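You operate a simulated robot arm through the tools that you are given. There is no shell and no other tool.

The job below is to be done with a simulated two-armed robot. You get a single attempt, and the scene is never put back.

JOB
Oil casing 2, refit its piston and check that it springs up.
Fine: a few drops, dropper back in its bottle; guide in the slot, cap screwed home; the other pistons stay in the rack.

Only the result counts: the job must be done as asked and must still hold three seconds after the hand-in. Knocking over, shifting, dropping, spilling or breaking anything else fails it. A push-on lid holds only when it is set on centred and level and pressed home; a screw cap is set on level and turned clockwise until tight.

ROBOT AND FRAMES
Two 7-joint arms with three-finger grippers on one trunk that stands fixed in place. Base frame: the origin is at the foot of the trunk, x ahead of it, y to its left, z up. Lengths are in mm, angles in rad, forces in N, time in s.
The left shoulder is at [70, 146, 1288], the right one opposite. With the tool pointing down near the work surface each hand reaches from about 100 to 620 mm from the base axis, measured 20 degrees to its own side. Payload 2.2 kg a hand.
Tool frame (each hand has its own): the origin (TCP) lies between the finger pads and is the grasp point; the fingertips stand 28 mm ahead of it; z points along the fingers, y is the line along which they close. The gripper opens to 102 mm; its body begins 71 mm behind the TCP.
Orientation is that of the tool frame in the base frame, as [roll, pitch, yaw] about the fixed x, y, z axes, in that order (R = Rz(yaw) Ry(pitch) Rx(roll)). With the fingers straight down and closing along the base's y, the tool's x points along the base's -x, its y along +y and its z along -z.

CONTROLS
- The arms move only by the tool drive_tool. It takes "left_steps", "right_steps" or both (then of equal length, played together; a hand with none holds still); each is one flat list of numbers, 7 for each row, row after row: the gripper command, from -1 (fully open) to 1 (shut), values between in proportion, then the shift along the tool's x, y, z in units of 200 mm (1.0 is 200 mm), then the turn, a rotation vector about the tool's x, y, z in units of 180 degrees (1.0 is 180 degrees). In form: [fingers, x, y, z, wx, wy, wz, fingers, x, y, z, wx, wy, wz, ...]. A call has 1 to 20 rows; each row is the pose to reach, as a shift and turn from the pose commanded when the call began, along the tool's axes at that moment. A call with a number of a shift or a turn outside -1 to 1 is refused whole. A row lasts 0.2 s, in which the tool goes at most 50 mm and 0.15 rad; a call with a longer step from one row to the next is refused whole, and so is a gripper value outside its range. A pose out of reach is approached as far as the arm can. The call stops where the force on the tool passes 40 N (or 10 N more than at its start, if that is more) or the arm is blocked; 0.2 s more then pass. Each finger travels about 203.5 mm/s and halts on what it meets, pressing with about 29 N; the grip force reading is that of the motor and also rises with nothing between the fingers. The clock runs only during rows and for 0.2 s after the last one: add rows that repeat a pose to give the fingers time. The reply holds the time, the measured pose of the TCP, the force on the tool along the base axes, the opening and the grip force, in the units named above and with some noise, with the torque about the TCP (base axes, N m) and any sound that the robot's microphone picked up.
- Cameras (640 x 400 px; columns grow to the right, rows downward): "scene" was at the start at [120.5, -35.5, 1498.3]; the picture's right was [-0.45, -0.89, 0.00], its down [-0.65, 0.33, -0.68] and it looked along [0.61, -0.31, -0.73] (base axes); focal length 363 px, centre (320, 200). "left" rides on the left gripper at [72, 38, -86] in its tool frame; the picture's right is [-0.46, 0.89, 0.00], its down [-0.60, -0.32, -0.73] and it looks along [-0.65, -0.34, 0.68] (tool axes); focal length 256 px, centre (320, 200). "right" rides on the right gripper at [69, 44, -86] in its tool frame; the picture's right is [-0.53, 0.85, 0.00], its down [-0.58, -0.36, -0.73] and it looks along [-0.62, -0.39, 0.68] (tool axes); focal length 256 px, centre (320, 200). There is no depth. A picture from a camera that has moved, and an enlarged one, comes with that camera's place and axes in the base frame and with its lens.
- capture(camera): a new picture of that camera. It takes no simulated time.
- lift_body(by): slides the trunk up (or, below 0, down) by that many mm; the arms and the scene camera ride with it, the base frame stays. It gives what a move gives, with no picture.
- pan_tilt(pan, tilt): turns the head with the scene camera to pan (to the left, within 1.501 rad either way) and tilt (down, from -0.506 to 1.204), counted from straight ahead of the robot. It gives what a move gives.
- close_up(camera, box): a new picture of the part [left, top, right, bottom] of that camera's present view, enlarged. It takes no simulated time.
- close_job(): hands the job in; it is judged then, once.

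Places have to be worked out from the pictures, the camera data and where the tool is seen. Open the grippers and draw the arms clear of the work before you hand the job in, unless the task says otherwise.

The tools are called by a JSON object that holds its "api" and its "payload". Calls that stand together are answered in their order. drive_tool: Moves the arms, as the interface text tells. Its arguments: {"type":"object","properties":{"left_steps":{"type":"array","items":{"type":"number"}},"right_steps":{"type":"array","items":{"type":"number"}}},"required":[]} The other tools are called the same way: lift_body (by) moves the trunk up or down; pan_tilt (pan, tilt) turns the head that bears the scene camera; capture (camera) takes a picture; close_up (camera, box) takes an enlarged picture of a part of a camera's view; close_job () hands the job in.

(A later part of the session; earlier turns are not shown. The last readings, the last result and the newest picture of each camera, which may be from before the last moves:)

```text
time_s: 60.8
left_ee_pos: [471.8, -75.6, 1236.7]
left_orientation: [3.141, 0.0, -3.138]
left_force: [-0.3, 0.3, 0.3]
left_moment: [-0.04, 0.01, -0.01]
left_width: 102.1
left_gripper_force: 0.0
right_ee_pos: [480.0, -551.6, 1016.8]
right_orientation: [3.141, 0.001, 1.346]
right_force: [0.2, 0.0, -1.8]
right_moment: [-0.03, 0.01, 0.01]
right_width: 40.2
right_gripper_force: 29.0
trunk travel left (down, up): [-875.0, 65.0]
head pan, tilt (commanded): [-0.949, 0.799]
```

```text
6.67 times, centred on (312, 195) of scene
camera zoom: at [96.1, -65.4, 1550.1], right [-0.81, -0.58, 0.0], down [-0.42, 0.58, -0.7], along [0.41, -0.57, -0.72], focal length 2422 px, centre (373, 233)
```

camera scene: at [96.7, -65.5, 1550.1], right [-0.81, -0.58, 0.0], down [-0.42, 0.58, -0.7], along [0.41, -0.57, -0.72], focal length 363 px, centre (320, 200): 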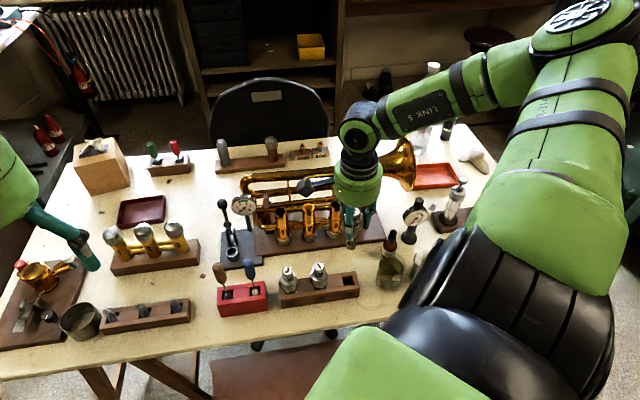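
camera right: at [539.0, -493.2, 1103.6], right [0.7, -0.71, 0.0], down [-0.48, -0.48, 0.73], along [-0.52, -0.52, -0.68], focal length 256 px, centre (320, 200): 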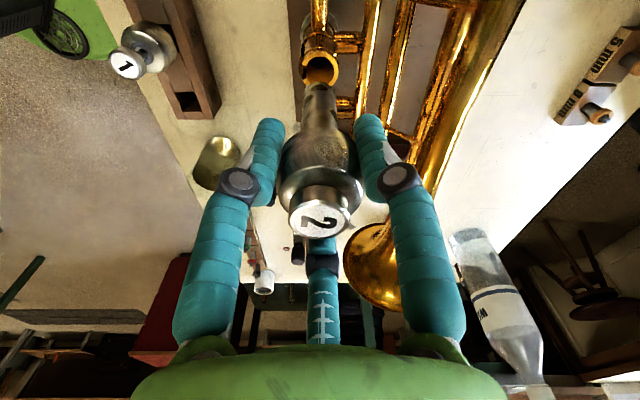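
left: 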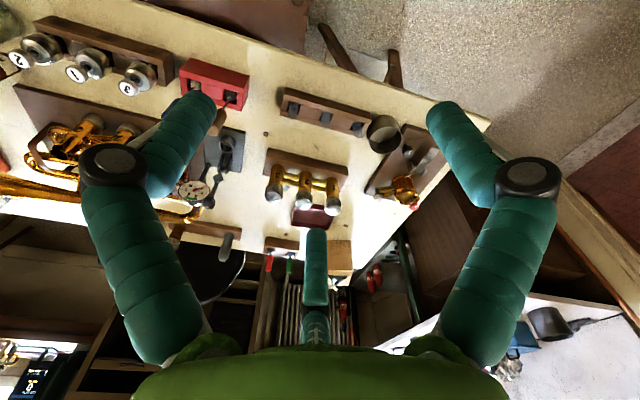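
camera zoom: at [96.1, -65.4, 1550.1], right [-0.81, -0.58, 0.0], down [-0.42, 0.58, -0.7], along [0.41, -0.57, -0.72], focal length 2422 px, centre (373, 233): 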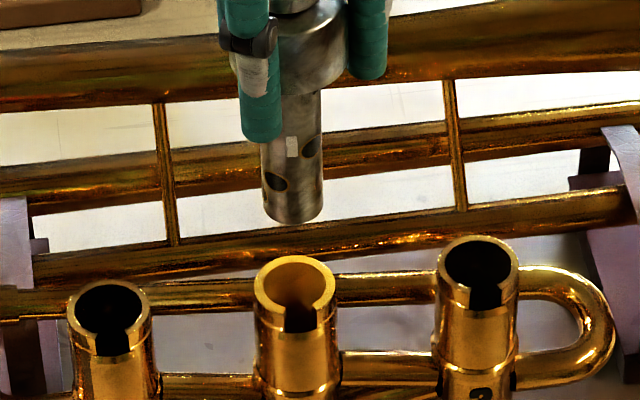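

Both views show guide and slot on the same side. I lower until the piston's bottom is just above the rim, where parallax is smallest, to check centering.

{"api": "drive_tool", "payload": {"right_steps": [0.6, 0, 0, 0.05, 0, 0, 0, 0.6, 0, 0, 0.1, 0, 0, 0, 0.6, 0, 0, 0.15, 0, 0, 0, 0.6, 0, 0, 0.18, 0, 0, 0, 0.6, 0, 0, 0.18, 0, 0, 0]}}

{"api": "close_up", "payload": {"camera": "right", "box": [272, 50, 368, 150]}}

{"api": "close_up", "payload": {"camera": "scene", "box": [292, 180, 332, 220]}}

```text
time_s: 62.0
left_ee_pos: [470.8, -73.8, 1235.3]
left_orientation: [-3.141, 0.0, -3.138]
left_force: [0.0, 0.8, 0.6]
left_moment: [-0.02, 0.04, -0.03]
left_width: 102.0
left_gripper_force: 0.0
right_ee_pos: [481.1, -553.0, 981.5]
right_orientation: [3.141, 0.001, 1.345]
right_force: [0.4, -0.3, -1.5]
right_moment: [0.02, 0.0, 0.02]
right_width: 39.7
right_gripper_force: 28.6
trunk travel left (down, up): [-875.0, 65.0]
head pan, tilt (commanded): [-0.949, 0.799]
```

```text
4.00 times, centred on (320, 100) of right
camera zoom: at [539.5, -493.2, 1067.4], right [0.7, -0.71, 0.0], down [-0.48, -0.48, 0.73], along [-0.52, -0.52, -0.68], focal length 1024 px, centre (320, 600)
```

zoom: 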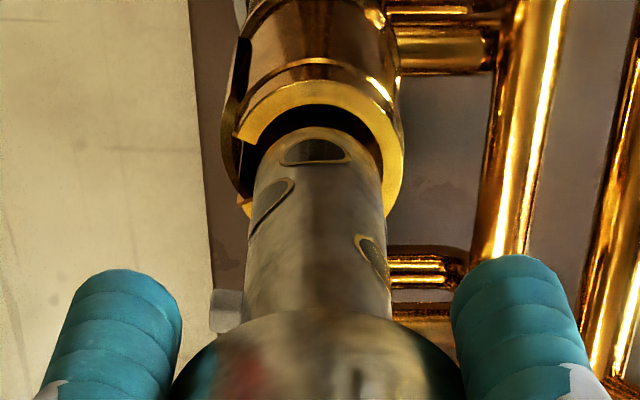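

```text
10.00 times, centred on (312, 200) of scene
camera zoom: at [96.5, -65.3, 1550.1], right [-0.81, -0.58, 0.0], down [-0.42, 0.58, -0.7], along [0.41, -0.57, -0.72], focal length 3633 px, centre (400, 200)
```

zoom: 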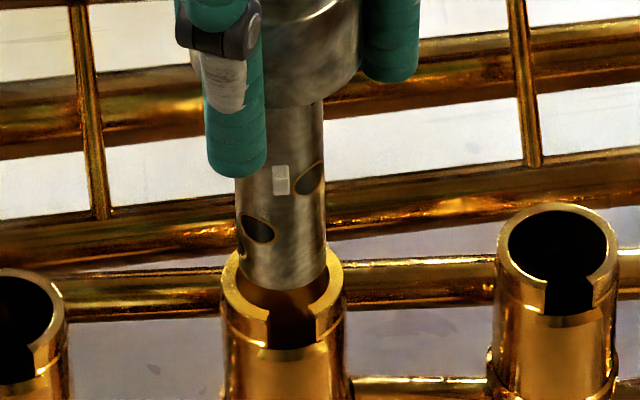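

Both views agree that the piston is centred on the mouth to about half a millimetre. I lower gently, a few mm per row, watching the force.

{"api": "drive_tool", "payload": {"right_steps": [0.6, 0, 0, 0.015, 0, 0, 0, 0.6, 0, 0, 0.03, 0, 0, 0, 0.6, 0, 0, 0.045, 0, 0, 0, 0.6, 0, 0, 0.06, 0, 0, 0, 0.6, 0, 0, 0.075, 0, 0, 0, 0.6, 0, 0, 0.09, 0, 0, 0]}}

{"api": "close_up", "payload": {"camera": "right", "box": [272, 50, 368, 150]}}

{"api": "close_up", "payload": {"camera": "scene", "box": [292, 180, 332, 220]}}

```text
time_s: 63.4
left_ee_pos: [471.1, -75.0, 1233.9]
left_orientation: [-3.141, 0.0, 3.142]
left_force: [-0.4, 0.6, -0.5]
left_moment: [-0.03, 0.01, 0.01]
left_width: 102.3
left_gripper_force: 0.1
right_ee_pos: [481.9, -550.4, 961.5]
right_orientation: [3.139, 0.003, 1.346]
right_force: [-0.1, -0.7, -1.1]
right_moment: [0.01, 0.01, 0.05]
right_width: 39.6
right_gripper_force: 29.0
trunk travel left (down, up): [-875.0, 65.0]
head pan, tilt (commanded): [-0.949, 0.799]
```

```text
4.00 times, centred on (320, 100) of right
camera zoom: at [540.1, -493.0, 1048.9], right [0.7, -0.71, 0.0], down [-0.48, -0.48, 0.73], along [-0.52, -0.52, -0.68], focal length 1024 px, centre (320, 600)
```

zoom: 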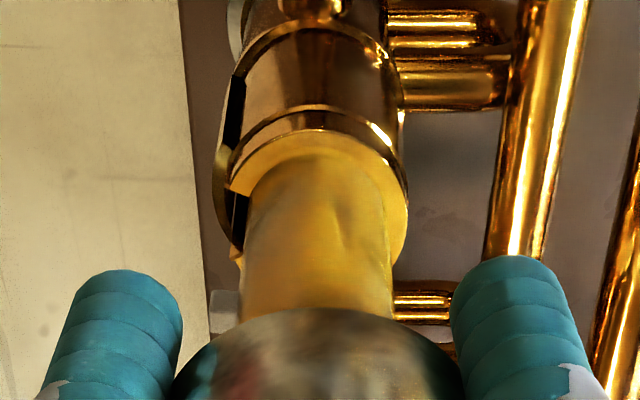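

```text
10.00 times, centred on (312, 200) of scene
camera zoom: at [96.7, -65.3, 1550.1], right [-0.81, -0.58, 0.0], down [-0.42, 0.58, -0.7], along [0.41, -0.57, -0.72], focal length 3633 px, centre (400, 200)
```

zoom: 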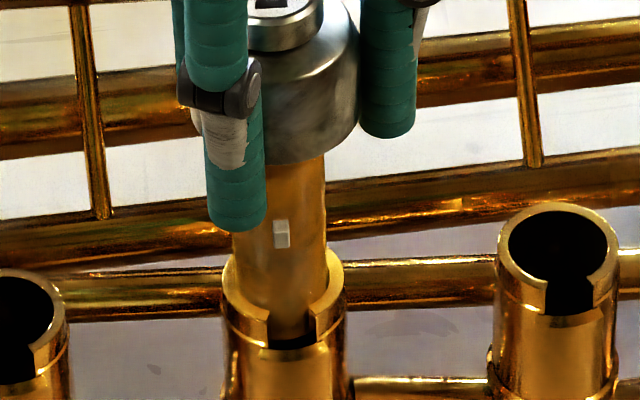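

The piston entered and now glistens with oil, with no contact force. The guide sits slightly left of the slot's centre, so I rotate +8° and check that the guide follows.

{"api": "drive_tool", "payload": {"right_steps": [0.6, 0, 0, 0, 0, 0, -0.015, 0.6, 0, 0, 0, 0, 0, -0.03, 0.6, 0, 0, 0, 0, 0, -0.044, 0.6, 0, 0, 0, 0, 0, -0.044]}}

{"api": "close_up", "payload": {"camera": "scene", "box": [292, 180, 332, 220]}}

```text
time_s: 64.4
left_ee_pos: [470.0, -74.5, 1236.7]
left_orientation: [3.14, 0.0, -3.14]
left_force: [0.4, -0.3, -0.1]
left_moment: [0.02, 0.01, 0.0]
left_width: 102.0
left_gripper_force: 0.0
right_ee_pos: [481.6, -553.5, 962.7]
right_orientation: [3.14, 0.002, 1.484]
right_force: [0.3, 0.0, -1.5]
right_moment: [0.02, 0.0, 0.01]
right_width: 39.6
right_gripper_force: 28.9
trunk travel left (down, up): [-875.0, 65.0]
head pan, tilt (commanded): [-0.949, 0.799]
```

```text
10.00 times, centred on (312, 200) of scene
camera zoom: at [96.7, -65.3, 1550.1], right [-0.81, -0.58, 0.0], down [-0.42, 0.58, -0.7], along [0.41, -0.57, -0.72], focal length 3633 px, centre (400, 200)
```

zoom: 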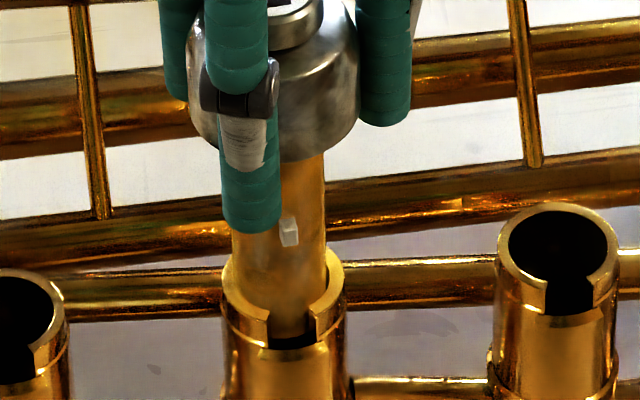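

The guide followed and is now centred on the slot. I lower further in small steps to bring the guide to the rim.

{"api": "drive_tool", "payload": {"right_steps": [0.6, 0, 0, 0.02, 0, 0, 0, 0.6, 0, 0, 0.04, 0, 0, 0, 0.6, 0, 0, 0.06, 0, 0, 0, 0.6, 0, 0, 0.08, 0, 0, 0, 0.6, 0, 0, 0.1, 0, 0, 0, 0.6, 0, 0, 0.12, 0, 0, 0]}}

{"api": "close_up", "payload": {"camera": "scene", "box": [292, 180, 332, 220]}}

{"api": "close_up", "payload": {"camera": "right", "box": [272, 50, 368, 150]}}

```text
time_s: 65.8
left_ee_pos: [472.4, -74.6, 1235.6]
left_orientation: [-3.14, 0.0, -3.139]
left_force: [0.6, 0.5, 0.9]
left_moment: [0.02, 0.02, -0.02]
left_width: 101.7
left_gripper_force: 0.0
right_ee_pos: [481.6, -552.1, 938.8]
right_orientation: [3.141, 0.002, 1.484]
right_force: [-0.7, -0.3, -1.2]
right_moment: [-0.01, -0.01, -0.02]
right_width: 39.1
right_gripper_force: 28.8
trunk travel left (down, up): [-875.0, 65.0]
head pan, tilt (commanded): [-0.949, 0.799]
```

```text
10.00 times, centred on (312, 200) of scene
camera zoom: at [96.7, -65.4, 1550.1], right [-0.81, -0.58, 0.0], down [-0.42, 0.58, -0.7], along [0.41, -0.57, -0.72], focal length 3633 px, centre (400, 200)
```

zoom: 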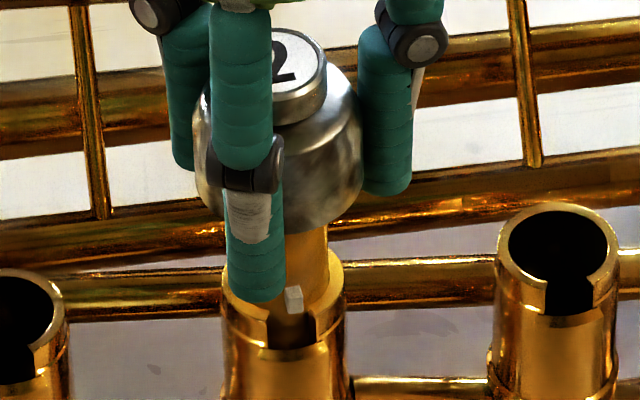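

```text
4.00 times, centred on (320, 100) of right
camera zoom: at [531.4, -486.0, 1025.0], right [0.8, -0.61, 0.0], down [-0.41, -0.54, 0.73], along [-0.44, -0.58, -0.68], focal length 1024 px, centre (320, 600)
```

zoom: 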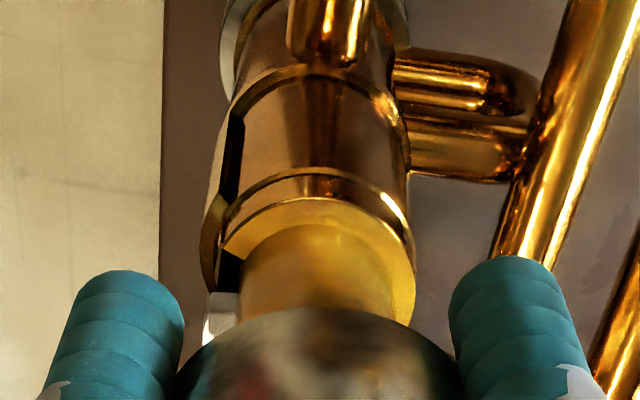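

The guide is right above the slot and centred. I lower another 10 mm and look again.

{"api": "drive_tool", "payload": {"right_steps": [0.6, 0, 0, 0.01, 0, 0, 0, 0.6, 0, 0, 0.02, 0, 0, 0, 0.6, 0, 0, 0.03, 0, 0, 0, 0.6, 0, 0, 0.04, 0, 0, 0, 0.6, 0, 0, 0.05, 0, 0, 0]}}

{"api": "close_up", "payload": {"camera": "scene", "box": [292, 180, 332, 220]}}

{"api": "close_up", "payload": {"camera": "right", "box": [250, 50, 390, 190]}}

```text
time_s: 67.0
left_ee_pos: [472.0, -74.8, 1234.9]
left_orientation: [-3.141, 0.001, -3.141]
left_force: [-0.7, 0.7, 0.3]
left_moment: [0.02, 0.02, 0.03]
left_width: 101.8
left_gripper_force: 0.0
right_ee_pos: [480.6, -552.0, 928.5]
right_orientation: [3.141, 0.002, 1.484]
right_force: [1.2, -0.4, -2.4]
right_moment: [-0.01, 0.0, 0.02]
right_width: 39.2
right_gripper_force: 29.0
trunk travel left (down, up): [-875.0, 65.0]
head pan, tilt (commanded): [-0.949, 0.799]
```

```text
10.00 times, centred on (312, 200) of scene
camera zoom: at [96.7, -65.3, 1550.1], right [-0.81, -0.58, 0.0], down [-0.42, 0.58, -0.7], along [0.41, -0.57, -0.72], focal length 3633 px, centre (400, 200)
```

zoom: 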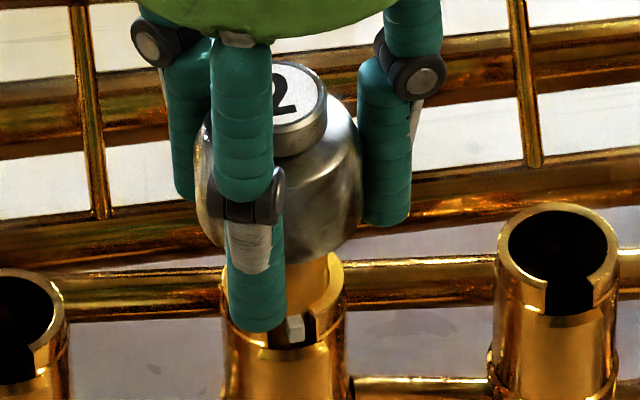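

```text
2.86 times, centred on (320, 120) of right
camera zoom: at [531.2, -485.4, 1015.1], right [0.8, -0.61, 0.0], down [-0.41, -0.54, 0.73], along [-0.44, -0.58, -0.68], focal length 731 px, centre (320, 429)
```

zoom: 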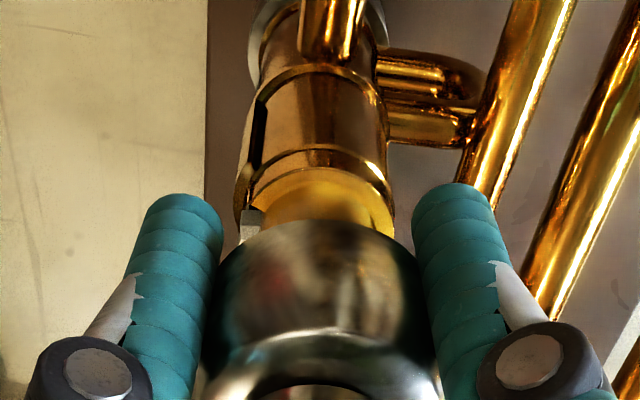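

The guide has entered the slot. I keep lowering in small steps with the force in view.

{"api": "drive_tool", "payload": {"right_steps": [0.6, 0, 0, 0.01, 0, 0, 0, 0.6, 0, 0, 0.02, 0, 0, 0, 0.6, 0, 0, 0.03, 0, 0, 0, 0.6, 0, 0, 0.04, 0, 0, 0, 0.6, 0, 0, 0.05, 0, 0, 0]}}

{"api": "close_up", "payload": {"camera": "scene", "box": [292, 180, 332, 220]}}

{"api": "close_up", "payload": {"camera": "right", "box": [250, 50, 390, 190]}}

```text
time_s: 68.2
left_ee_pos: [470.6, -75.0, 1235.3]
left_orientation: [3.14, -0.001, -3.14]
left_force: [-0.3, -0.7, 0.3]
left_moment: [0.02, 0.04, 0.01]
left_width: 102.2
left_gripper_force: 0.0
right_ee_pos: [481.9, -552.1, 918.0]
right_orientation: [3.141, 0.003, 1.483]
right_force: [-0.3, 0.2, -0.4]
right_moment: [0.02, 0.04, 0.03]
right_width: 38.6
right_gripper_force: 29.4
trunk travel left (down, up): [-875.0, 65.0]
head pan, tilt (commanded): [-0.949, 0.799]
```

```text
10.00 times, centred on (312, 200) of scene
camera zoom: at [96.8, -65.2, 1550.1], right [-0.81, -0.58, 0.0], down [-0.42, 0.58, -0.7], along [0.41, -0.57, -0.72], focal length 3633 px, centre (400, 200)
```

zoom: 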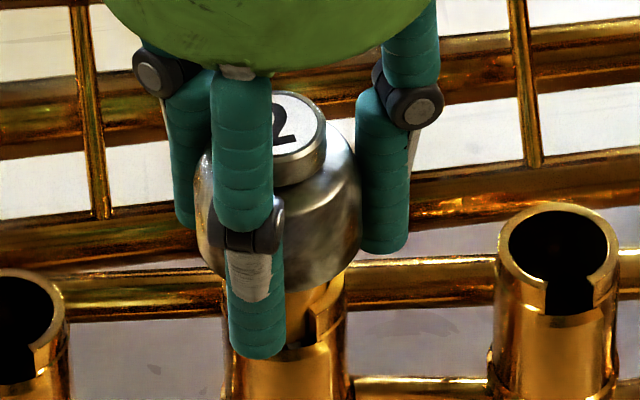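

```text
2.86 times, centred on (320, 120) of right
camera zoom: at [531.7, -485.5, 1004.7], right [0.8, -0.61, 0.0], down [-0.41, -0.54, 0.73], along [-0.44, -0.58, -0.68], focal length 731 px, centre (320, 429)
```

zoom: 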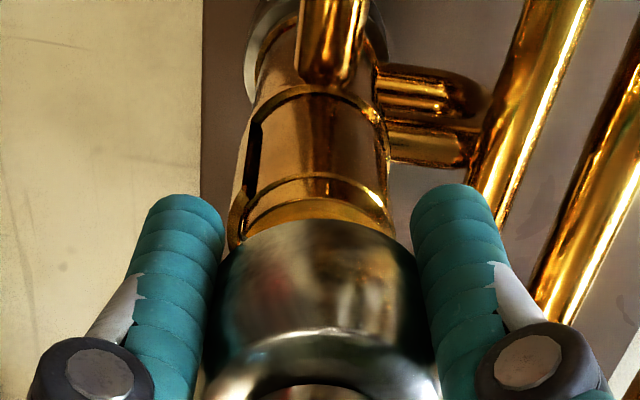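

The weight reading fell, so the piston now rests inside while the cap keeps sliding down its stem. I continue down 10 mm.

{"api": "drive_tool", "payload": {"right_steps": [0.6, 0, 0, 0.01, 0, 0, 0, 0.6, 0, 0, 0.02, 0, 0, 0, 0.6, 0, 0, 0.03, 0, 0, 0, 0.6, 0, 0, 0.04, 0, 0, 0, 0.6, 0, 0, 0.05, 0, 0, 0]}}

{"api": "close_up", "payload": {"camera": "scene", "box": [292, 180, 332, 220]}}

{"api": "capture", "payload": {"camera": "right"}}

```text
time_s: 69.4
left_ee_pos: [471.3, -73.6, 1236.6]
left_orientation: [3.141, 0.002, -3.139]
left_force: [0.6, 0.7, -0.6]
left_moment: [-0.03, 0.03, 0.03]
left_width: 102.3
left_gripper_force: 0.1
right_ee_pos: [481.7, -552.0, 906.5]
right_orientation: [-3.14, 0.003, 1.482]
right_force: [0.2, 0.0, -0.4]
right_moment: [-0.04, 0.03, -0.01]
right_width: 38.8
right_gripper_force: 28.4
trunk travel left (down, up): [-875.0, 65.0]
head pan, tilt (commanded): [-0.949, 0.799]
```

```text
10.00 times, centred on (312, 200) of scene
camera zoom: at [96.7, -65.1, 1550.1], right [-0.81, -0.58, 0.0], down [-0.42, 0.58, -0.7], along [0.41, -0.57, -0.72], focal length 3633 px, centre (400, 200)
```

zoom: 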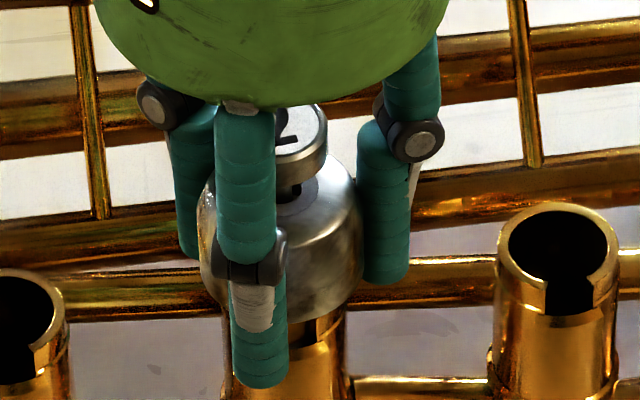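

```text
taken
camera right: at [531.3, -485.6, 993.8], right [0.8, -0.61, 0.0], down [-0.41, -0.54, 0.73], along [-0.44, -0.58, -0.68], focal length 256 px, centre (320, 200)
```

right: 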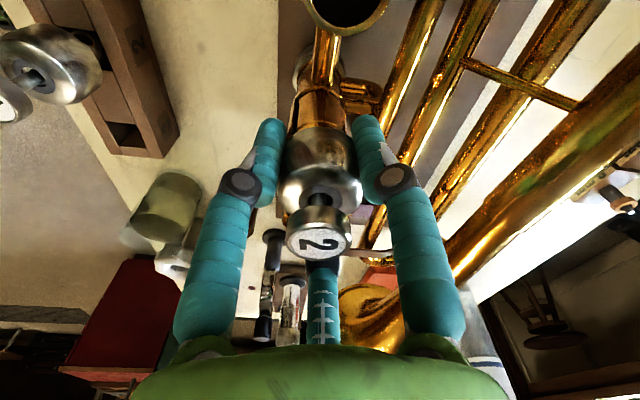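

The stem is emerging again, so the piston sits on its spring/slot and the cap is coming down. I continue in 2 mm steps to meet the thread.

{"api": "drive_tool", "payload": {"right_steps": [0.6, 0, 0, 0.01, 0, 0, 0, 0.6, 0, 0, 0.02, 0, 0, 0, 0.6, 0, 0, 0.03, 0, 0, 0, 0.6, 0, 0, 0.04, 0, 0, 0]}}

{"api": "close_up", "payload": {"camera": "scene", "box": [292, 180, 332, 220]}}

{"api": "close_up", "payload": {"camera": "right", "box": [250, 80, 390, 260]}}

```text
time_s: 70.4
left_ee_pos: [470.9, -74.3, 1235.4]
left_orientation: [3.141, 0.0, -3.14]
left_force: [0.5, 0.2, 0.7]
left_moment: [0.03, -0.01, 0.01]
left_width: 101.9
left_gripper_force: 0.0
right_ee_pos: [482.2, -551.4, 898.9]
right_orientation: [-3.141, 0.001, 1.485]
right_force: [0.2, 0.3, 0.0]
right_moment: [0.0, -0.03, -0.02]
right_width: 38.2
right_gripper_force: 29.0
trunk travel left (down, up): [-875.0, 65.0]
head pan, tilt (commanded): [-0.949, 0.799]
```

```text
10.00 times, centred on (312, 200) of scene
camera zoom: at [96.6, -65.1, 1550.1], right [-0.81, -0.58, 0.0], down [-0.42, 0.58, -0.7], along [0.41, -0.57, -0.72], focal length 3633 px, centre (400, 200)
```

zoom: 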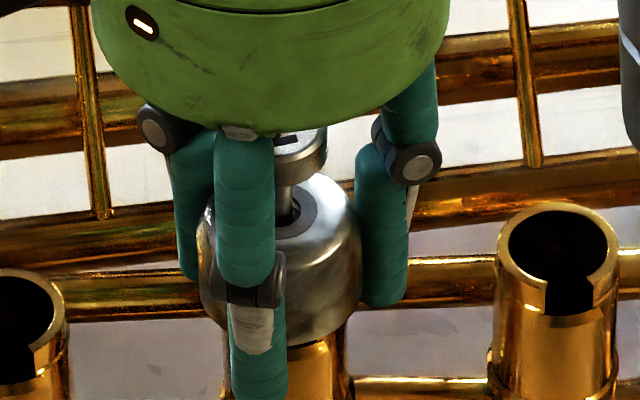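

```text
2.22 times, centred on (320, 170) of right
camera zoom: at [531.2, -484.9, 986.4], right [0.8, -0.61, 0.0], down [-0.41, -0.54, 0.73], along [-0.44, -0.58, -0.68], focal length 569 px, centre (320, 267)
```

zoom: 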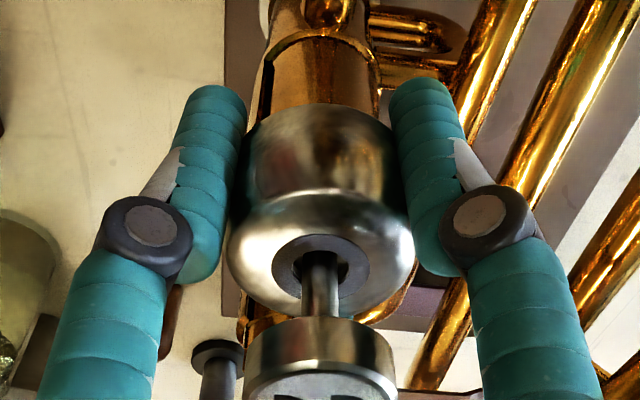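

Cap bottom is at rim level, still no contact force. I continue in 1 mm steps to feel the thread start.

{"api": "drive_tool", "payload": {"right_steps": [0.6, 0, 0, 0.005, 0, 0, 0, 0.6, 0, 0, 0.01, 0, 0, 0, 0.6, 0, 0, 0.015, 0, 0, 0, 0.6, 0, 0, 0.02, 0, 0, 0, 0.6, 0, 0, 0.02, 0, 0, 0]}}

{"api": "close_up", "payload": {"camera": "scene", "box": [292, 180, 332, 220]}}

```text
time_s: 71.6
left_ee_pos: [471.4, -73.6, 1235.0]
left_orientation: [-3.139, 0.001, -3.141]
left_force: [0.0, -1.4, -0.4]
left_moment: [0.0, -0.04, 0.01]
left_width: 102.2
left_gripper_force: 0.0
right_ee_pos: [481.3, -551.1, 897.1]
right_orientation: [3.14, 0.001, 1.483]
right_force: [-0.4, 2.7, 3.7]
right_moment: [0.07, 0.04, -0.02]
right_width: 37.8
right_gripper_force: 29.0
trunk travel left (down, up): [-875.0, 65.0]
head pan, tilt (commanded): [-0.949, 0.799]
```

```text
10.00 times, centred on (312, 200) of scene
camera zoom: at [95.7, -63.8, 1550.3], right [-0.81, -0.58, 0.0], down [-0.42, 0.58, -0.7], along [0.41, -0.57, -0.72], focal length 3633 px, centre (400, 200)
```

zoom: 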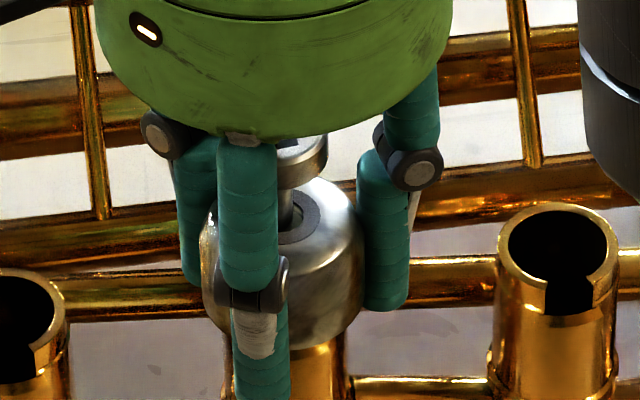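

Contact at TCP z≈897 with about 4 N, the cap is level on the rim. I now turn clockwise (seen from above) about 60° keeping this light downward press.

{"api": "drive_tool", "payload": {"right_steps": [0.6, 0, 0, 0, 0, 0, 0.0417, 0.6, 0, 0, 0, 0, 0, 0.0833, 0.6, 0, 0, 0, 0, 0, 0.125, 0.6, 0, 0, 0, 0, 0, 0.1667, 0.6, 0, 0, 0, 0, 0, 0.2083, 0.6, 0, 0, 0, 0, 0, 0.25, 0.6, 0, 0, 0, 0, 0, 0.2917, 0.6, 0, 0, 0, 0, 0, 0.333]}}

{"api": "close_up", "payload": {"camera": "scene", "box": [292, 180, 332, 220]}}

{"api": "capture", "payload": {"camera": "right"}}

```text
time_s: 73.4
left_ee_pos: [470.4, -73.7, 1235.7]
left_orientation: [-3.14, 0.001, -3.14]
left_force: [0.1, -0.2, -0.1]
left_moment: [-0.01, -0.03, 0.03]
left_width: 101.8
left_gripper_force: 0.1
right_ee_pos: [480.8, -551.4, 896.9]
right_orientation: [3.14, 0.002, 0.435]
right_force: [-0.9, 2.9, 3.8]
right_moment: [0.04, 0.05, -0.02]
right_width: 37.3
right_gripper_force: 29.2
trunk travel left (down, up): [-875.0, 65.0]
head pan, tilt (commanded): [-0.949, 0.799]
```

```text
10.00 times, centred on (312, 200) of scene
camera zoom: at [95.6, -63.9, 1550.2], right [-0.81, -0.58, 0.0], down [-0.42, 0.58, -0.7], along [0.41, -0.57, -0.72], focal length 3633 px, centre (400, 200)
```

zoom: 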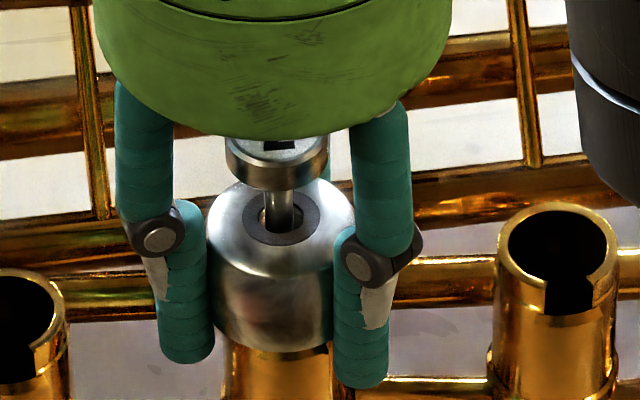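

```text
taken
camera right: at [562.4, -560.6, 984.0], right [-0.13, -0.99, 0.0], down [-0.68, 0.09, 0.73], along [-0.73, 0.09, -0.68], focal length 256 px, centre (320, 200)
```

right: 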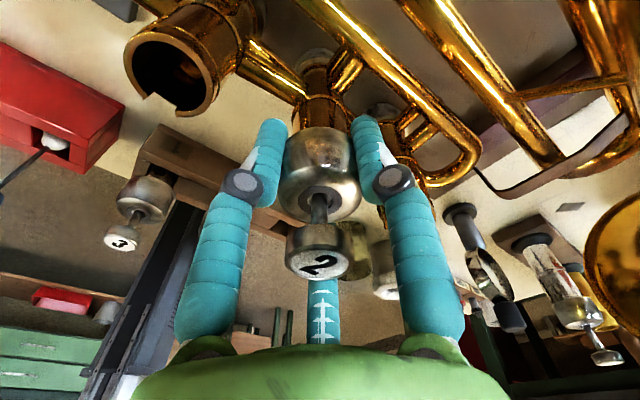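

The hand turned 60°, but the height hasn't changed yet, and a small sideways load exists. I zoom in to see how the cap sits on the rim.

{"api": "close_up", "payload": {"camera": "scene", "box": [298, 188, 322, 208]}}

{"api": "close_up", "payload": {"camera": "right", "box": [260, 60, 380, 220]}}

{"api": "close_up", "payload": {"camera": "left", "box": [0, 60, 160, 200]}}

```text
16.00 times, centred on (310, 198) of scene
camera zoom: at [95.6, -63.9, 1550.2], right [-0.81, -0.58, 0.0], down [-0.42, 0.58, -0.7], along [0.41, -0.57, -0.72], focal length 5812 px, centre (480, 232)
```

zoom: 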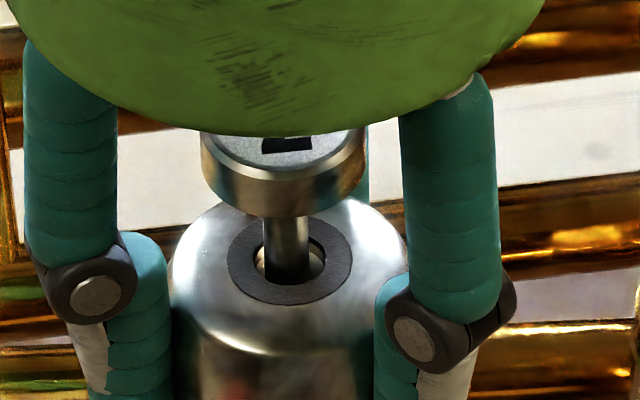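

```text
2.50 times, centred on (320, 140) of right
camera zoom: at [562.4, -560.6, 984.0], right [-0.13, -0.99, 0.0], down [-0.68, 0.09, 0.73], along [-0.73, 0.09, -0.68], focal length 640 px, centre (320, 350)
```

zoom: 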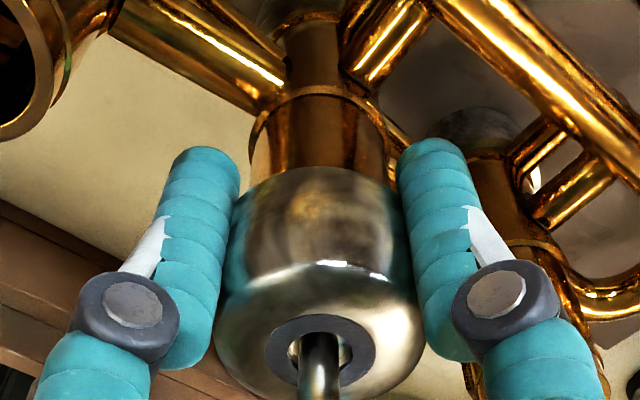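

```text
2.86 times, centred on (80, 130) of left
camera zoom: at [398.8, -35.4, 1322.6], right [0.46, 0.89, 0.0], down [0.6, -0.32, 0.73], along [0.65, -0.34, -0.68], focal length 731 px, centre (1006, 400)
```

zoom: 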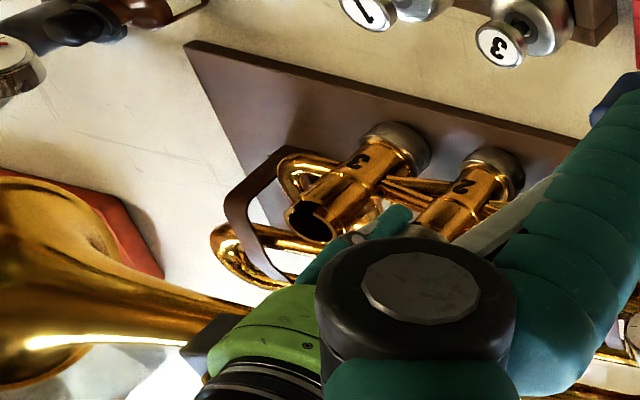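

The cap sits level with the stem inside its hole, offset well under 1 mm. I keep turning clockwise another 90°, easing the sideways load slightly, to see whether it descends.

{"api": "drive_tool", "payload": {"right_steps": [0.6, 0.002, 0.002, 0, 0, 0, 0.0417, 0.6, 0.002, 0.002, 0, 0, 0, 0.0833, 0.6, 0.002, 0.002, 0, 0, 0, 0.125, 0.6, 0.002, 0.002, 0, 0, 0, 0.1667, 0.6, 0.002, 0.002, 0, 0, 0, 0.2083, 0.6, 0.002, 0.002, 0, 0, 0, 0.25, 0.6, 0.002, 0.002, 0, 0, 0, 0.2917, 0.6, 0.002, 0.002, 0, 0, 0, 0.333, 0.6, 0.002, 0.002, 0, 0, 0, 0.375, 0.6, 0.002, 0.002, 0, 0, 0, 0.4167, 0.6, 0.002, 0.002, 0, 0, 0, 0.4583, 0.6, 0.002, 0.002, 0, 0, 0, 0.5]}}

{"api": "capture", "payload": {"camera": "scene"}}

{"api": "close_up", "payload": {"camera": "scene", "box": [292, 180, 332, 220]}}

```text
time_s: 76.0
left_ee_pos: [469.8, -74.3, 1235.5]
left_orientation: [3.141, 0.0, 3.141]
left_force: [0.3, 0.4, 0.5]
left_moment: [-0.01, 0.0, 0.01]
left_width: 102.1
left_gripper_force: 0.0
right_ee_pos: [482.0, -551.5, 897.1]
right_orientation: [3.14, -0.001, -1.137]
right_force: [-5.3, 4.4, -1.4]
right_moment: [0.03, 0.14, -0.02]
right_width: 36.7
right_gripper_force: 29.1
trunk travel left (down, up): [-875.0, 65.0]
head pan, tilt (commanded): [-0.949, 0.799]
```

```text
taken
camera scene: at [95.2, -64.1, 1550.2], right [-0.81, -0.58, 0.0], down [-0.42, 0.58, -0.7], along [0.41, -0.57, -0.72], focal length 363 px, centre (320, 200)
```

scene: 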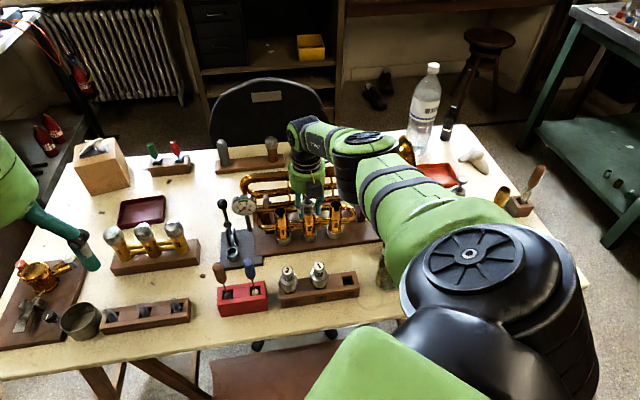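

```text
10.00 times, centred on (312, 200) of scene
camera zoom: at [95.2, -64.1, 1550.2], right [-0.81, -0.58, 0.0], down [-0.42, 0.58, -0.7], along [0.41, -0.57, -0.72], focal length 3633 px, centre (400, 200)
```

zoom: 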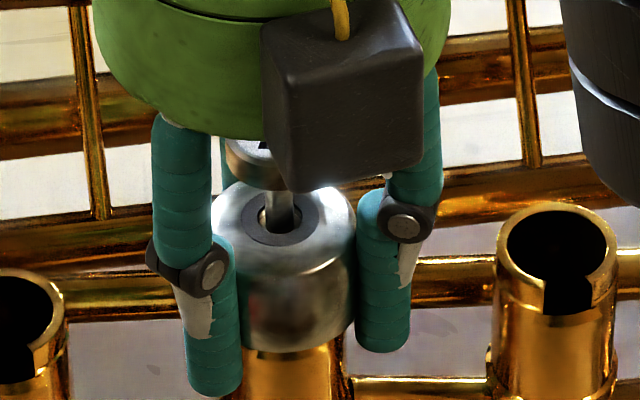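

No clear descent yet after 150°, and a lateral load of ~7 N suggests the hand is ~2 mm off the casing axis. I shift to relieve it, press down slightly, and read the forces.

{"api": "drive_tool", "payload": {"right_steps": [0.6, -0.0086, 0.0043, 0, 0, 0, 0, 0.6, -0.0086, 0.0043, 0.005, 0, 0, 0, 0.6, -0.0086, 0.0043, 0.005, 0, 0, 0]}}

{"api": "close_up", "payload": {"camera": "scene", "box": [298, 188, 322, 208]}}

```text
time_s: 76.8
left_ee_pos: [471.5, -74.7, 1235.8]
left_orientation: [3.14, -0.001, -3.139]
left_force: [0.1, 0.4, -0.7]
left_moment: [-0.01, 0.01, 0.01]
left_width: 102.0
left_gripper_force: 0.1
right_ee_pos: [479.8, -551.9, 895.7]
right_orientation: [-3.139, -0.005, -1.135]
right_force: [2.4, -3.7, 6.7]
right_moment: [-0.09, 0.08, -0.03]
right_width: 36.6
right_gripper_force: 29.1
trunk travel left (down, up): [-875.0, 65.0]
head pan, tilt (commanded): [-0.949, 0.799]
```

```text
16.00 times, centred on (310, 198) of scene
camera zoom: at [96.0, -64.8, 1550.3], right [-0.81, -0.58, 0.0], down [-0.42, 0.58, -0.7], along [0.41, -0.57, -0.72], focal length 5812 px, centre (480, 232)
```

zoom: 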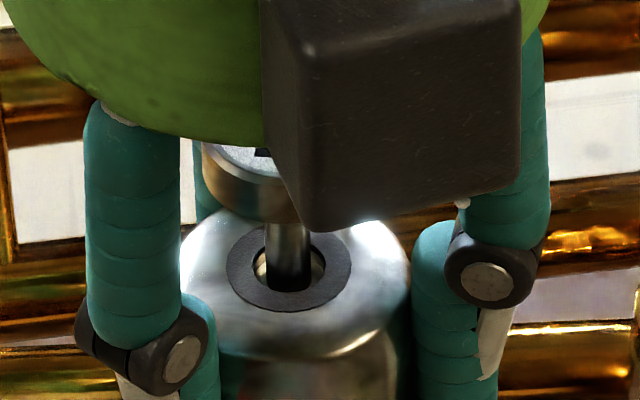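

The cap has come down about 2 mm relative to the button and is now well centred. I trim the lateral shift and continue clockwise 60° more.

{"api": "drive_tool", "payload": {"right_steps": [0.6, 0.0033, -0.0018, 0, 0, 0, 0.0417, 0.6, 0.0033, -0.0018, 0, 0, 0, 0.0833, 0.6, 0.0033, -0.0018, 0, 0, 0, 0.125, 0.6, 0.0033, -0.0018, 0, 0, 0, 0.1667, 0.6, 0.0033, -0.0018, 0, 0, 0, 0.2083, 0.6, 0.0033, -0.0018, 0, 0, 0, 0.25, 0.6, 0.0033, -0.0018, 0, 0, 0, 0.2917, 0.6, 0.0033, -0.0018, 0, 0, 0, 0.333]}}

{"api": "close_up", "payload": {"camera": "scene", "box": [292, 180, 332, 220]}}

```text
time_s: 78.6
left_ee_pos: [471.3, -74.3, 1234.7]
left_orientation: [-3.139, 0.002, -3.14]
left_force: [0.4, -0.3, -0.3]
left_moment: [0.01, 0.03, 0.01]
left_width: 102.0
left_gripper_force: 0.1
right_ee_pos: [480.7, -552.4, 894.8]
right_orientation: [-3.141, -0.002, -2.181]
right_force: [-0.3, -2.0, 3.0]
right_moment: [-0.24, -0.16, 0.87]
right_width: 35.4
right_gripper_force: 28.9
trunk travel left (down, up): [-875.0, 65.0]
head pan, tilt (commanded): [-0.949, 0.799]
```

```text
10.00 times, centred on (312, 200) of scene
camera zoom: at [96.2, -65.1, 1550.1], right [-0.81, -0.58, 0.0], down [-0.42, 0.58, -0.7], along [0.41, -0.57, -0.72], focal length 3633 px, centre (400, 200)
```

zoom: 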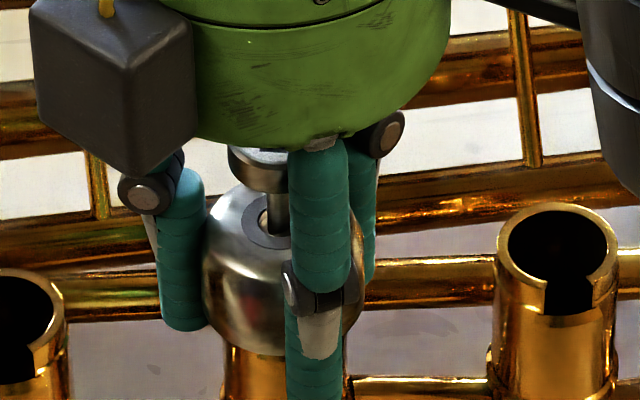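

A turning resistance of 0.87 N m has appeared, so the thread is biting. I turn a little further (20°) and check torque and height.

{"api": "drive_tool", "payload": {"right_steps": [0.8, 0, 0, 0, 0, 0, 0.0278, 0.8, 0, 0, 0, 0, 0, 0.0556, 0.8, 0, 0, 0, 0, 0, 0.0833, 0.8, 0, 0, 0, 0, 0, 0.111]}}

{"api": "close_up", "payload": {"camera": "scene", "box": [292, 180, 332, 220]}}

{"api": "capture", "payload": {"camera": "right"}}

```text
time_s: 79.6
left_ee_pos: [471.3, -74.0, 1236.1]
left_orientation: [-3.141, -0.001, -3.14]
left_force: [-0.1, 0.9, 0.1]
left_moment: [-0.02, 0.02, -0.01]
left_width: 102.2
left_gripper_force: 0.0
right_ee_pos: [481.0, -551.3, 894.9]
right_orientation: [-3.14, -0.003, -2.524]
right_force: [-1.2, -1.0, 1.3]
right_moment: [-0.16, 0.01, 1.95]
right_width: 39.9
right_gripper_force: 28.9
trunk travel left (down, up): [-875.0, 65.0]
head pan, tilt (commanded): [-0.949, 0.799]
```

```text
10.00 times, centred on (312, 200) of scene
camera zoom: at [96.1, -65.0, 1550.1], right [-0.81, -0.58, 0.0], down [-0.42, 0.58, -0.7], along [0.41, -0.57, -0.72], focal length 3633 px, centre (400, 200)
```

zoom: 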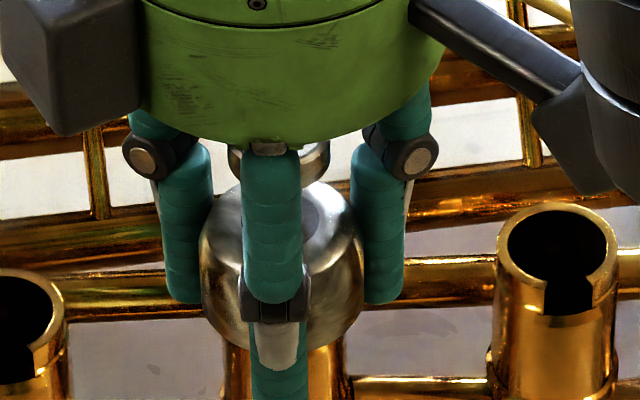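

```text
taken
camera right: at [399.9, -554.5, 982.1], right [-0.05, 1.0, 0.0], down [0.68, 0.04, 0.73], along [0.73, 0.04, -0.68], focal length 256 px, centre (320, 200)
```

right: 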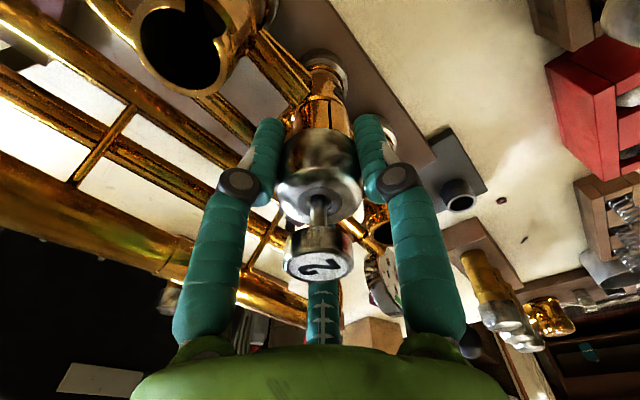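

Torque rose to ~2 N m. I turn another 15° to see whether it is really tight or still advancing.

{"api": "drive_tool", "payload": {"right_steps": [1, 0, 0, 0, 0, 0, 0.0278, 1, 0, 0, 0, 0, 0, 0.0556, 1, 0, 0, 0, 0, 0, 0.0833, 1, 0, 0, 0, 0, 0, 0.0833]}}

{"api": "close_up", "payload": {"camera": "scene", "box": [292, 180, 332, 220]}}

```text
time_s: 80.6
left_ee_pos: [469.3, -74.7, 1235.8]
left_orientation: [3.141, 0.0, -3.14]
left_force: [-0.9, 0.3, 0.6]
left_moment: [0.01, -0.03, 0.01]
left_width: 102.0
left_gripper_force: 0.0
right_ee_pos: [480.6, -551.4, 895.0]
right_orientation: [-3.139, -0.003, -2.792]
right_force: [-4.2, 0.8, -0.9]
right_moment: [0.14, -0.07, 0.15]
right_width: 36.6
right_gripper_force: 29.2
trunk travel left (down, up): [-875.0, 65.0]
head pan, tilt (commanded): [-0.949, 0.799]
```

```text
10.00 times, centred on (312, 200) of scene
camera zoom: at [95.8, -64.8, 1550.2], right [-0.81, -0.58, 0.0], down [-0.42, 0.58, -0.7], along [0.41, -0.57, -0.72], focal length 3633 px, centre (400, 200)
```

zoom: 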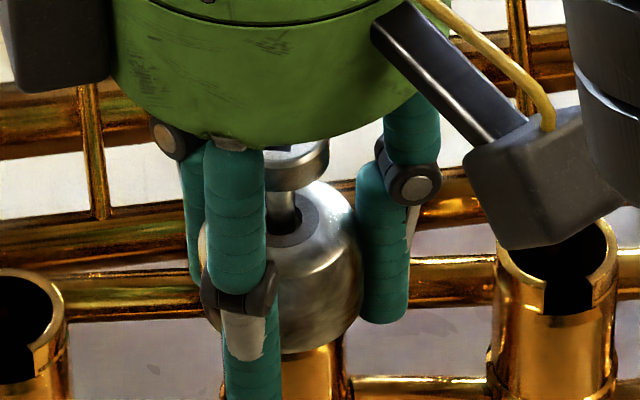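

The torque collapsed at this point (fingers slipped on the tight cap). To verify, I open a little, turn the hand back 90° in place, and re-grip for another clockwise twist.

{"api": "drive_tool", "payload": {"right_steps": [0.3, 0, 0, 0, 0, 0, 0, 0, 0, 0, 0, 0, 0, 0, 0, 0, 0, 0, 0, 0, 0, 0, 0, 0, 0, 0, 0, -0.045, 0, 0, 0, 0, 0, 0, -0.09, 0, 0, 0, 0, 0, 0, -0.135, 0, 0, 0, 0, 0, 0, -0.18, 0, 0, 0, 0, 0, 0, -0.225, 0, 0, 0, 0, 0, 0, -0.27, 0, 0, 0, 0, 0, 0, -0.315, 0, 0, 0, 0, 0, 0, -0.36, 0, 0, 0, 0, 0, 0, -0.405, 0, 0, 0, 0, 0, 0, -0.45, 0, 0, 0, 0, 0, 0, -0.495, 0, 0, 0, 0, 0, 0, -0.495]}}

{"api": "close_up", "payload": {"camera": "scene", "box": [292, 180, 332, 220]}}

{"api": "capture", "payload": {"camera": "right"}}

```text
time_s: 83.8
left_ee_pos: [471.8, -74.7, 1234.9]
left_orientation: [3.14, -0.001, -3.139]
left_force: [-0.1, -0.3, 0.0]
left_moment: [0.0, -0.03, 0.05]
left_width: 101.9
left_gripper_force: 0.0
right_ee_pos: [481.3, -552.8, 895.6]
right_orientation: [-3.141, -0.003, -1.234]
right_force: [0.2, -0.3, -0.5]
right_moment: [-0.02, -0.03, 0.02]
right_width: 51.0
right_gripper_force: 0.3
trunk travel left (down, up): [-875.0, 65.0]
head pan, tilt (commanded): [-0.949, 0.799]
```

```text
10.00 times, centred on (312, 200) of scene
camera zoom: at [96.4, -65.1, 1550.1], right [-0.81, -0.58, 0.0], down [-0.42, 0.58, -0.7], along [0.41, -0.57, -0.72], focal length 3633 px, centre (400, 200)
```

zoom: 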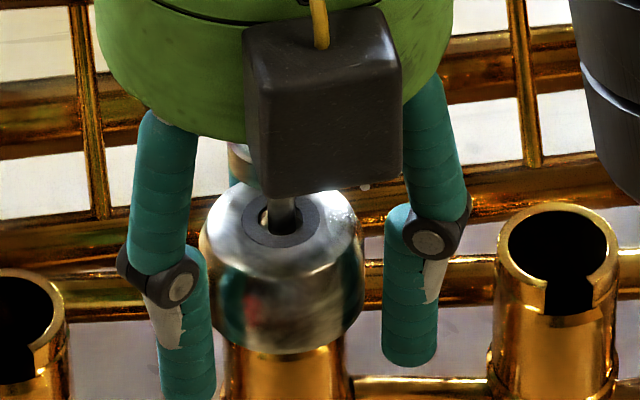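

```text
taken
camera right: at [463.1, -630.4, 982.3], right [-0.97, 0.22, 0.0], down [0.15, 0.67, 0.73], along [0.16, 0.71, -0.68], focal length 256 px, centre (320, 200)
```

right: 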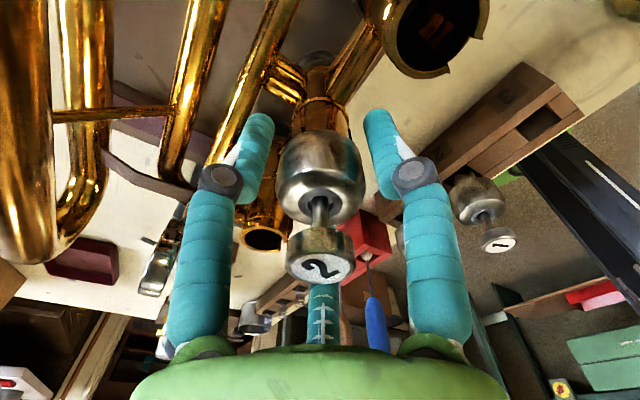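

The cap stays level on the casing with the button up. I re-grip it and twist clockwise again while watching torque.

{"api": "drive_tool", "payload": {"right_steps": [0.15, 0, 0, 0, 0, 0, 0, 0.3, 0, 0, 0, 0, 0, 0, 0.8, 0, 0, 0, 0, 0, 0, 0.8, 0, 0, 0, 0, 0, 0]}}

{"api": "drive_tool", "payload": {"right_steps": [0.8, 0, 0, 0, 0, 0, 0.0278, 0.8, 0, 0, 0, 0, 0, 0.0556, 0.8, 0, 0, 0, 0, 0, 0.0833, 0.8, 0, 0, 0, 0, 0, 0.111]}}

{"api": "close_up", "payload": {"camera": "scene", "box": [292, 180, 332, 220]}}

```text
time_s: 84.8
left_ee_pos: [471.2, -75.1, 1235.7]
left_orientation: [-3.141, 0.001, -3.14]
left_force: [-1.3, -0.6, -0.6]
left_moment: [0.0, -0.01, 0.01]
left_width: 102.1
left_gripper_force: 0.0
right_ee_pos: [481.0, -551.1, 896.3]
right_orientation: [3.141, -0.002, -1.233]
right_force: [-0.3, 0.9, -0.2]
right_moment: [0.17, -0.09, 0.1]
right_width: 36.2
right_gripper_force: 28.8
trunk travel left (down, up): [-875.0, 65.0]
head pan, tilt (commanded): [-0.949, 0.799]
```

```text
time_s: 85.8
left_ee_pos: [470.3, -73.3, 1236.7]
left_orientation: [3.141, 0.0, -3.139]
left_force: [-0.3, 0.3, 0.3]
left_moment: [0.0, 0.0, -0.01]
left_width: 101.9
left_gripper_force: 0.1
right_ee_pos: [480.2, -551.4, 894.7]
right_orientation: [-3.141, -0.001, -1.571]
right_force: [-3.3, 0.9, 0.4]
right_moment: [0.05, 0.17, 3.82]
right_width: 40.0
right_gripper_force: 28.7
trunk travel left (down, up): [-875.0, 65.0]
head pan, tilt (commanded): [-0.949, 0.799]
```

```text
10.00 times, centred on (312, 200) of scene
camera zoom: at [95.7, -65.1, 1550.1], right [-0.81, -0.58, 0.0], down [-0.42, 0.58, -0.7], along [0.41, -0.57, -0.72], focal length 3633 px, centre (400, 200)
```

zoom: 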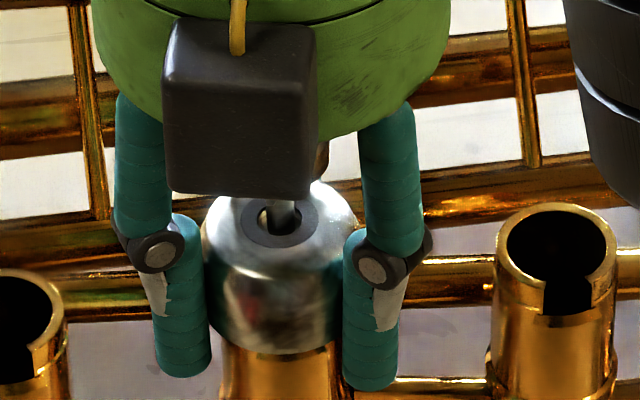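

Torque climbs to 3.8 N m with no further turning or descent, so the cap is screwed home. I release, rise above the button and inspect the result.

{"api": "drive_tool", "payload": {"right_steps": [0.8, 0, 0, 0, 0, 0, 0.08, 0.3, 0, 0, 0, 0, 0, 0.08, 0, 0, 0, 0, 0, 0, 0.08, 0, 0, 0, 0, 0, 0, 0.08, 0, 0, 0, -0.1, 0, 0, 0.08, 0, 0, 0, -0.2, 0, 0, 0.08, 0, 0, 0, -0.3, 0, 0, 0.08, 0, 0, 0, -0.4, 0, 0, 0.08, 0, 0, 0, -0.5, 0, 0, 0.08, 0, 0, 0, -0.6, 0, 0, 0.08, 0, 0, 0, -0.6, 0, 0, 0.08]}}

{"api": "capture", "payload": {"camera": "right"}}

{"api": "close_up", "payload": {"camera": "scene", "box": [292, 170, 332, 220]}}

```text
refused: row 1 steps farther than a row can; nothing moved
```

```text
taken
camera right: at [437.7, -619.2, 982.1], right [-0.85, 0.53, 0.0], down [0.36, 0.58, 0.73], along [0.39, 0.62, -0.68], focal length 256 px, centre (320, 200)
```

right: 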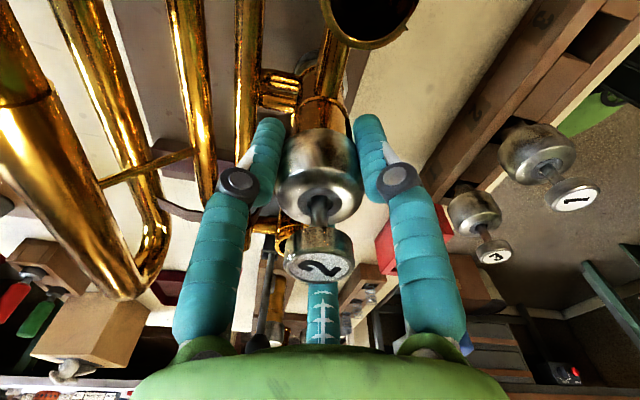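

```text
8.00 times, centred on (312, 195) of scene
camera zoom: at [95.7, -65.1, 1550.1], right [-0.81, -0.58, 0.0], down [-0.42, 0.58, -0.7], along [0.41, -0.57, -0.72], focal length 2906 px, centre (384, 240)
```

zoom: 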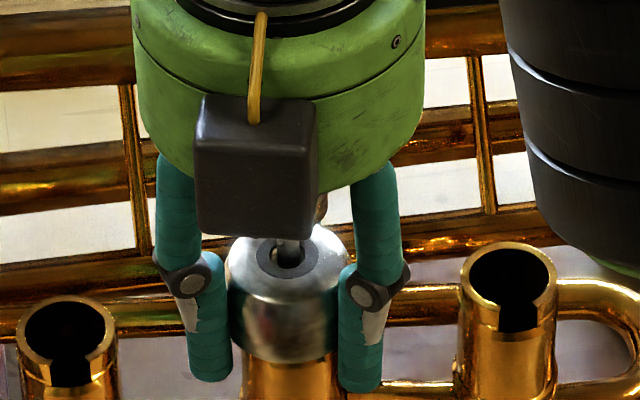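

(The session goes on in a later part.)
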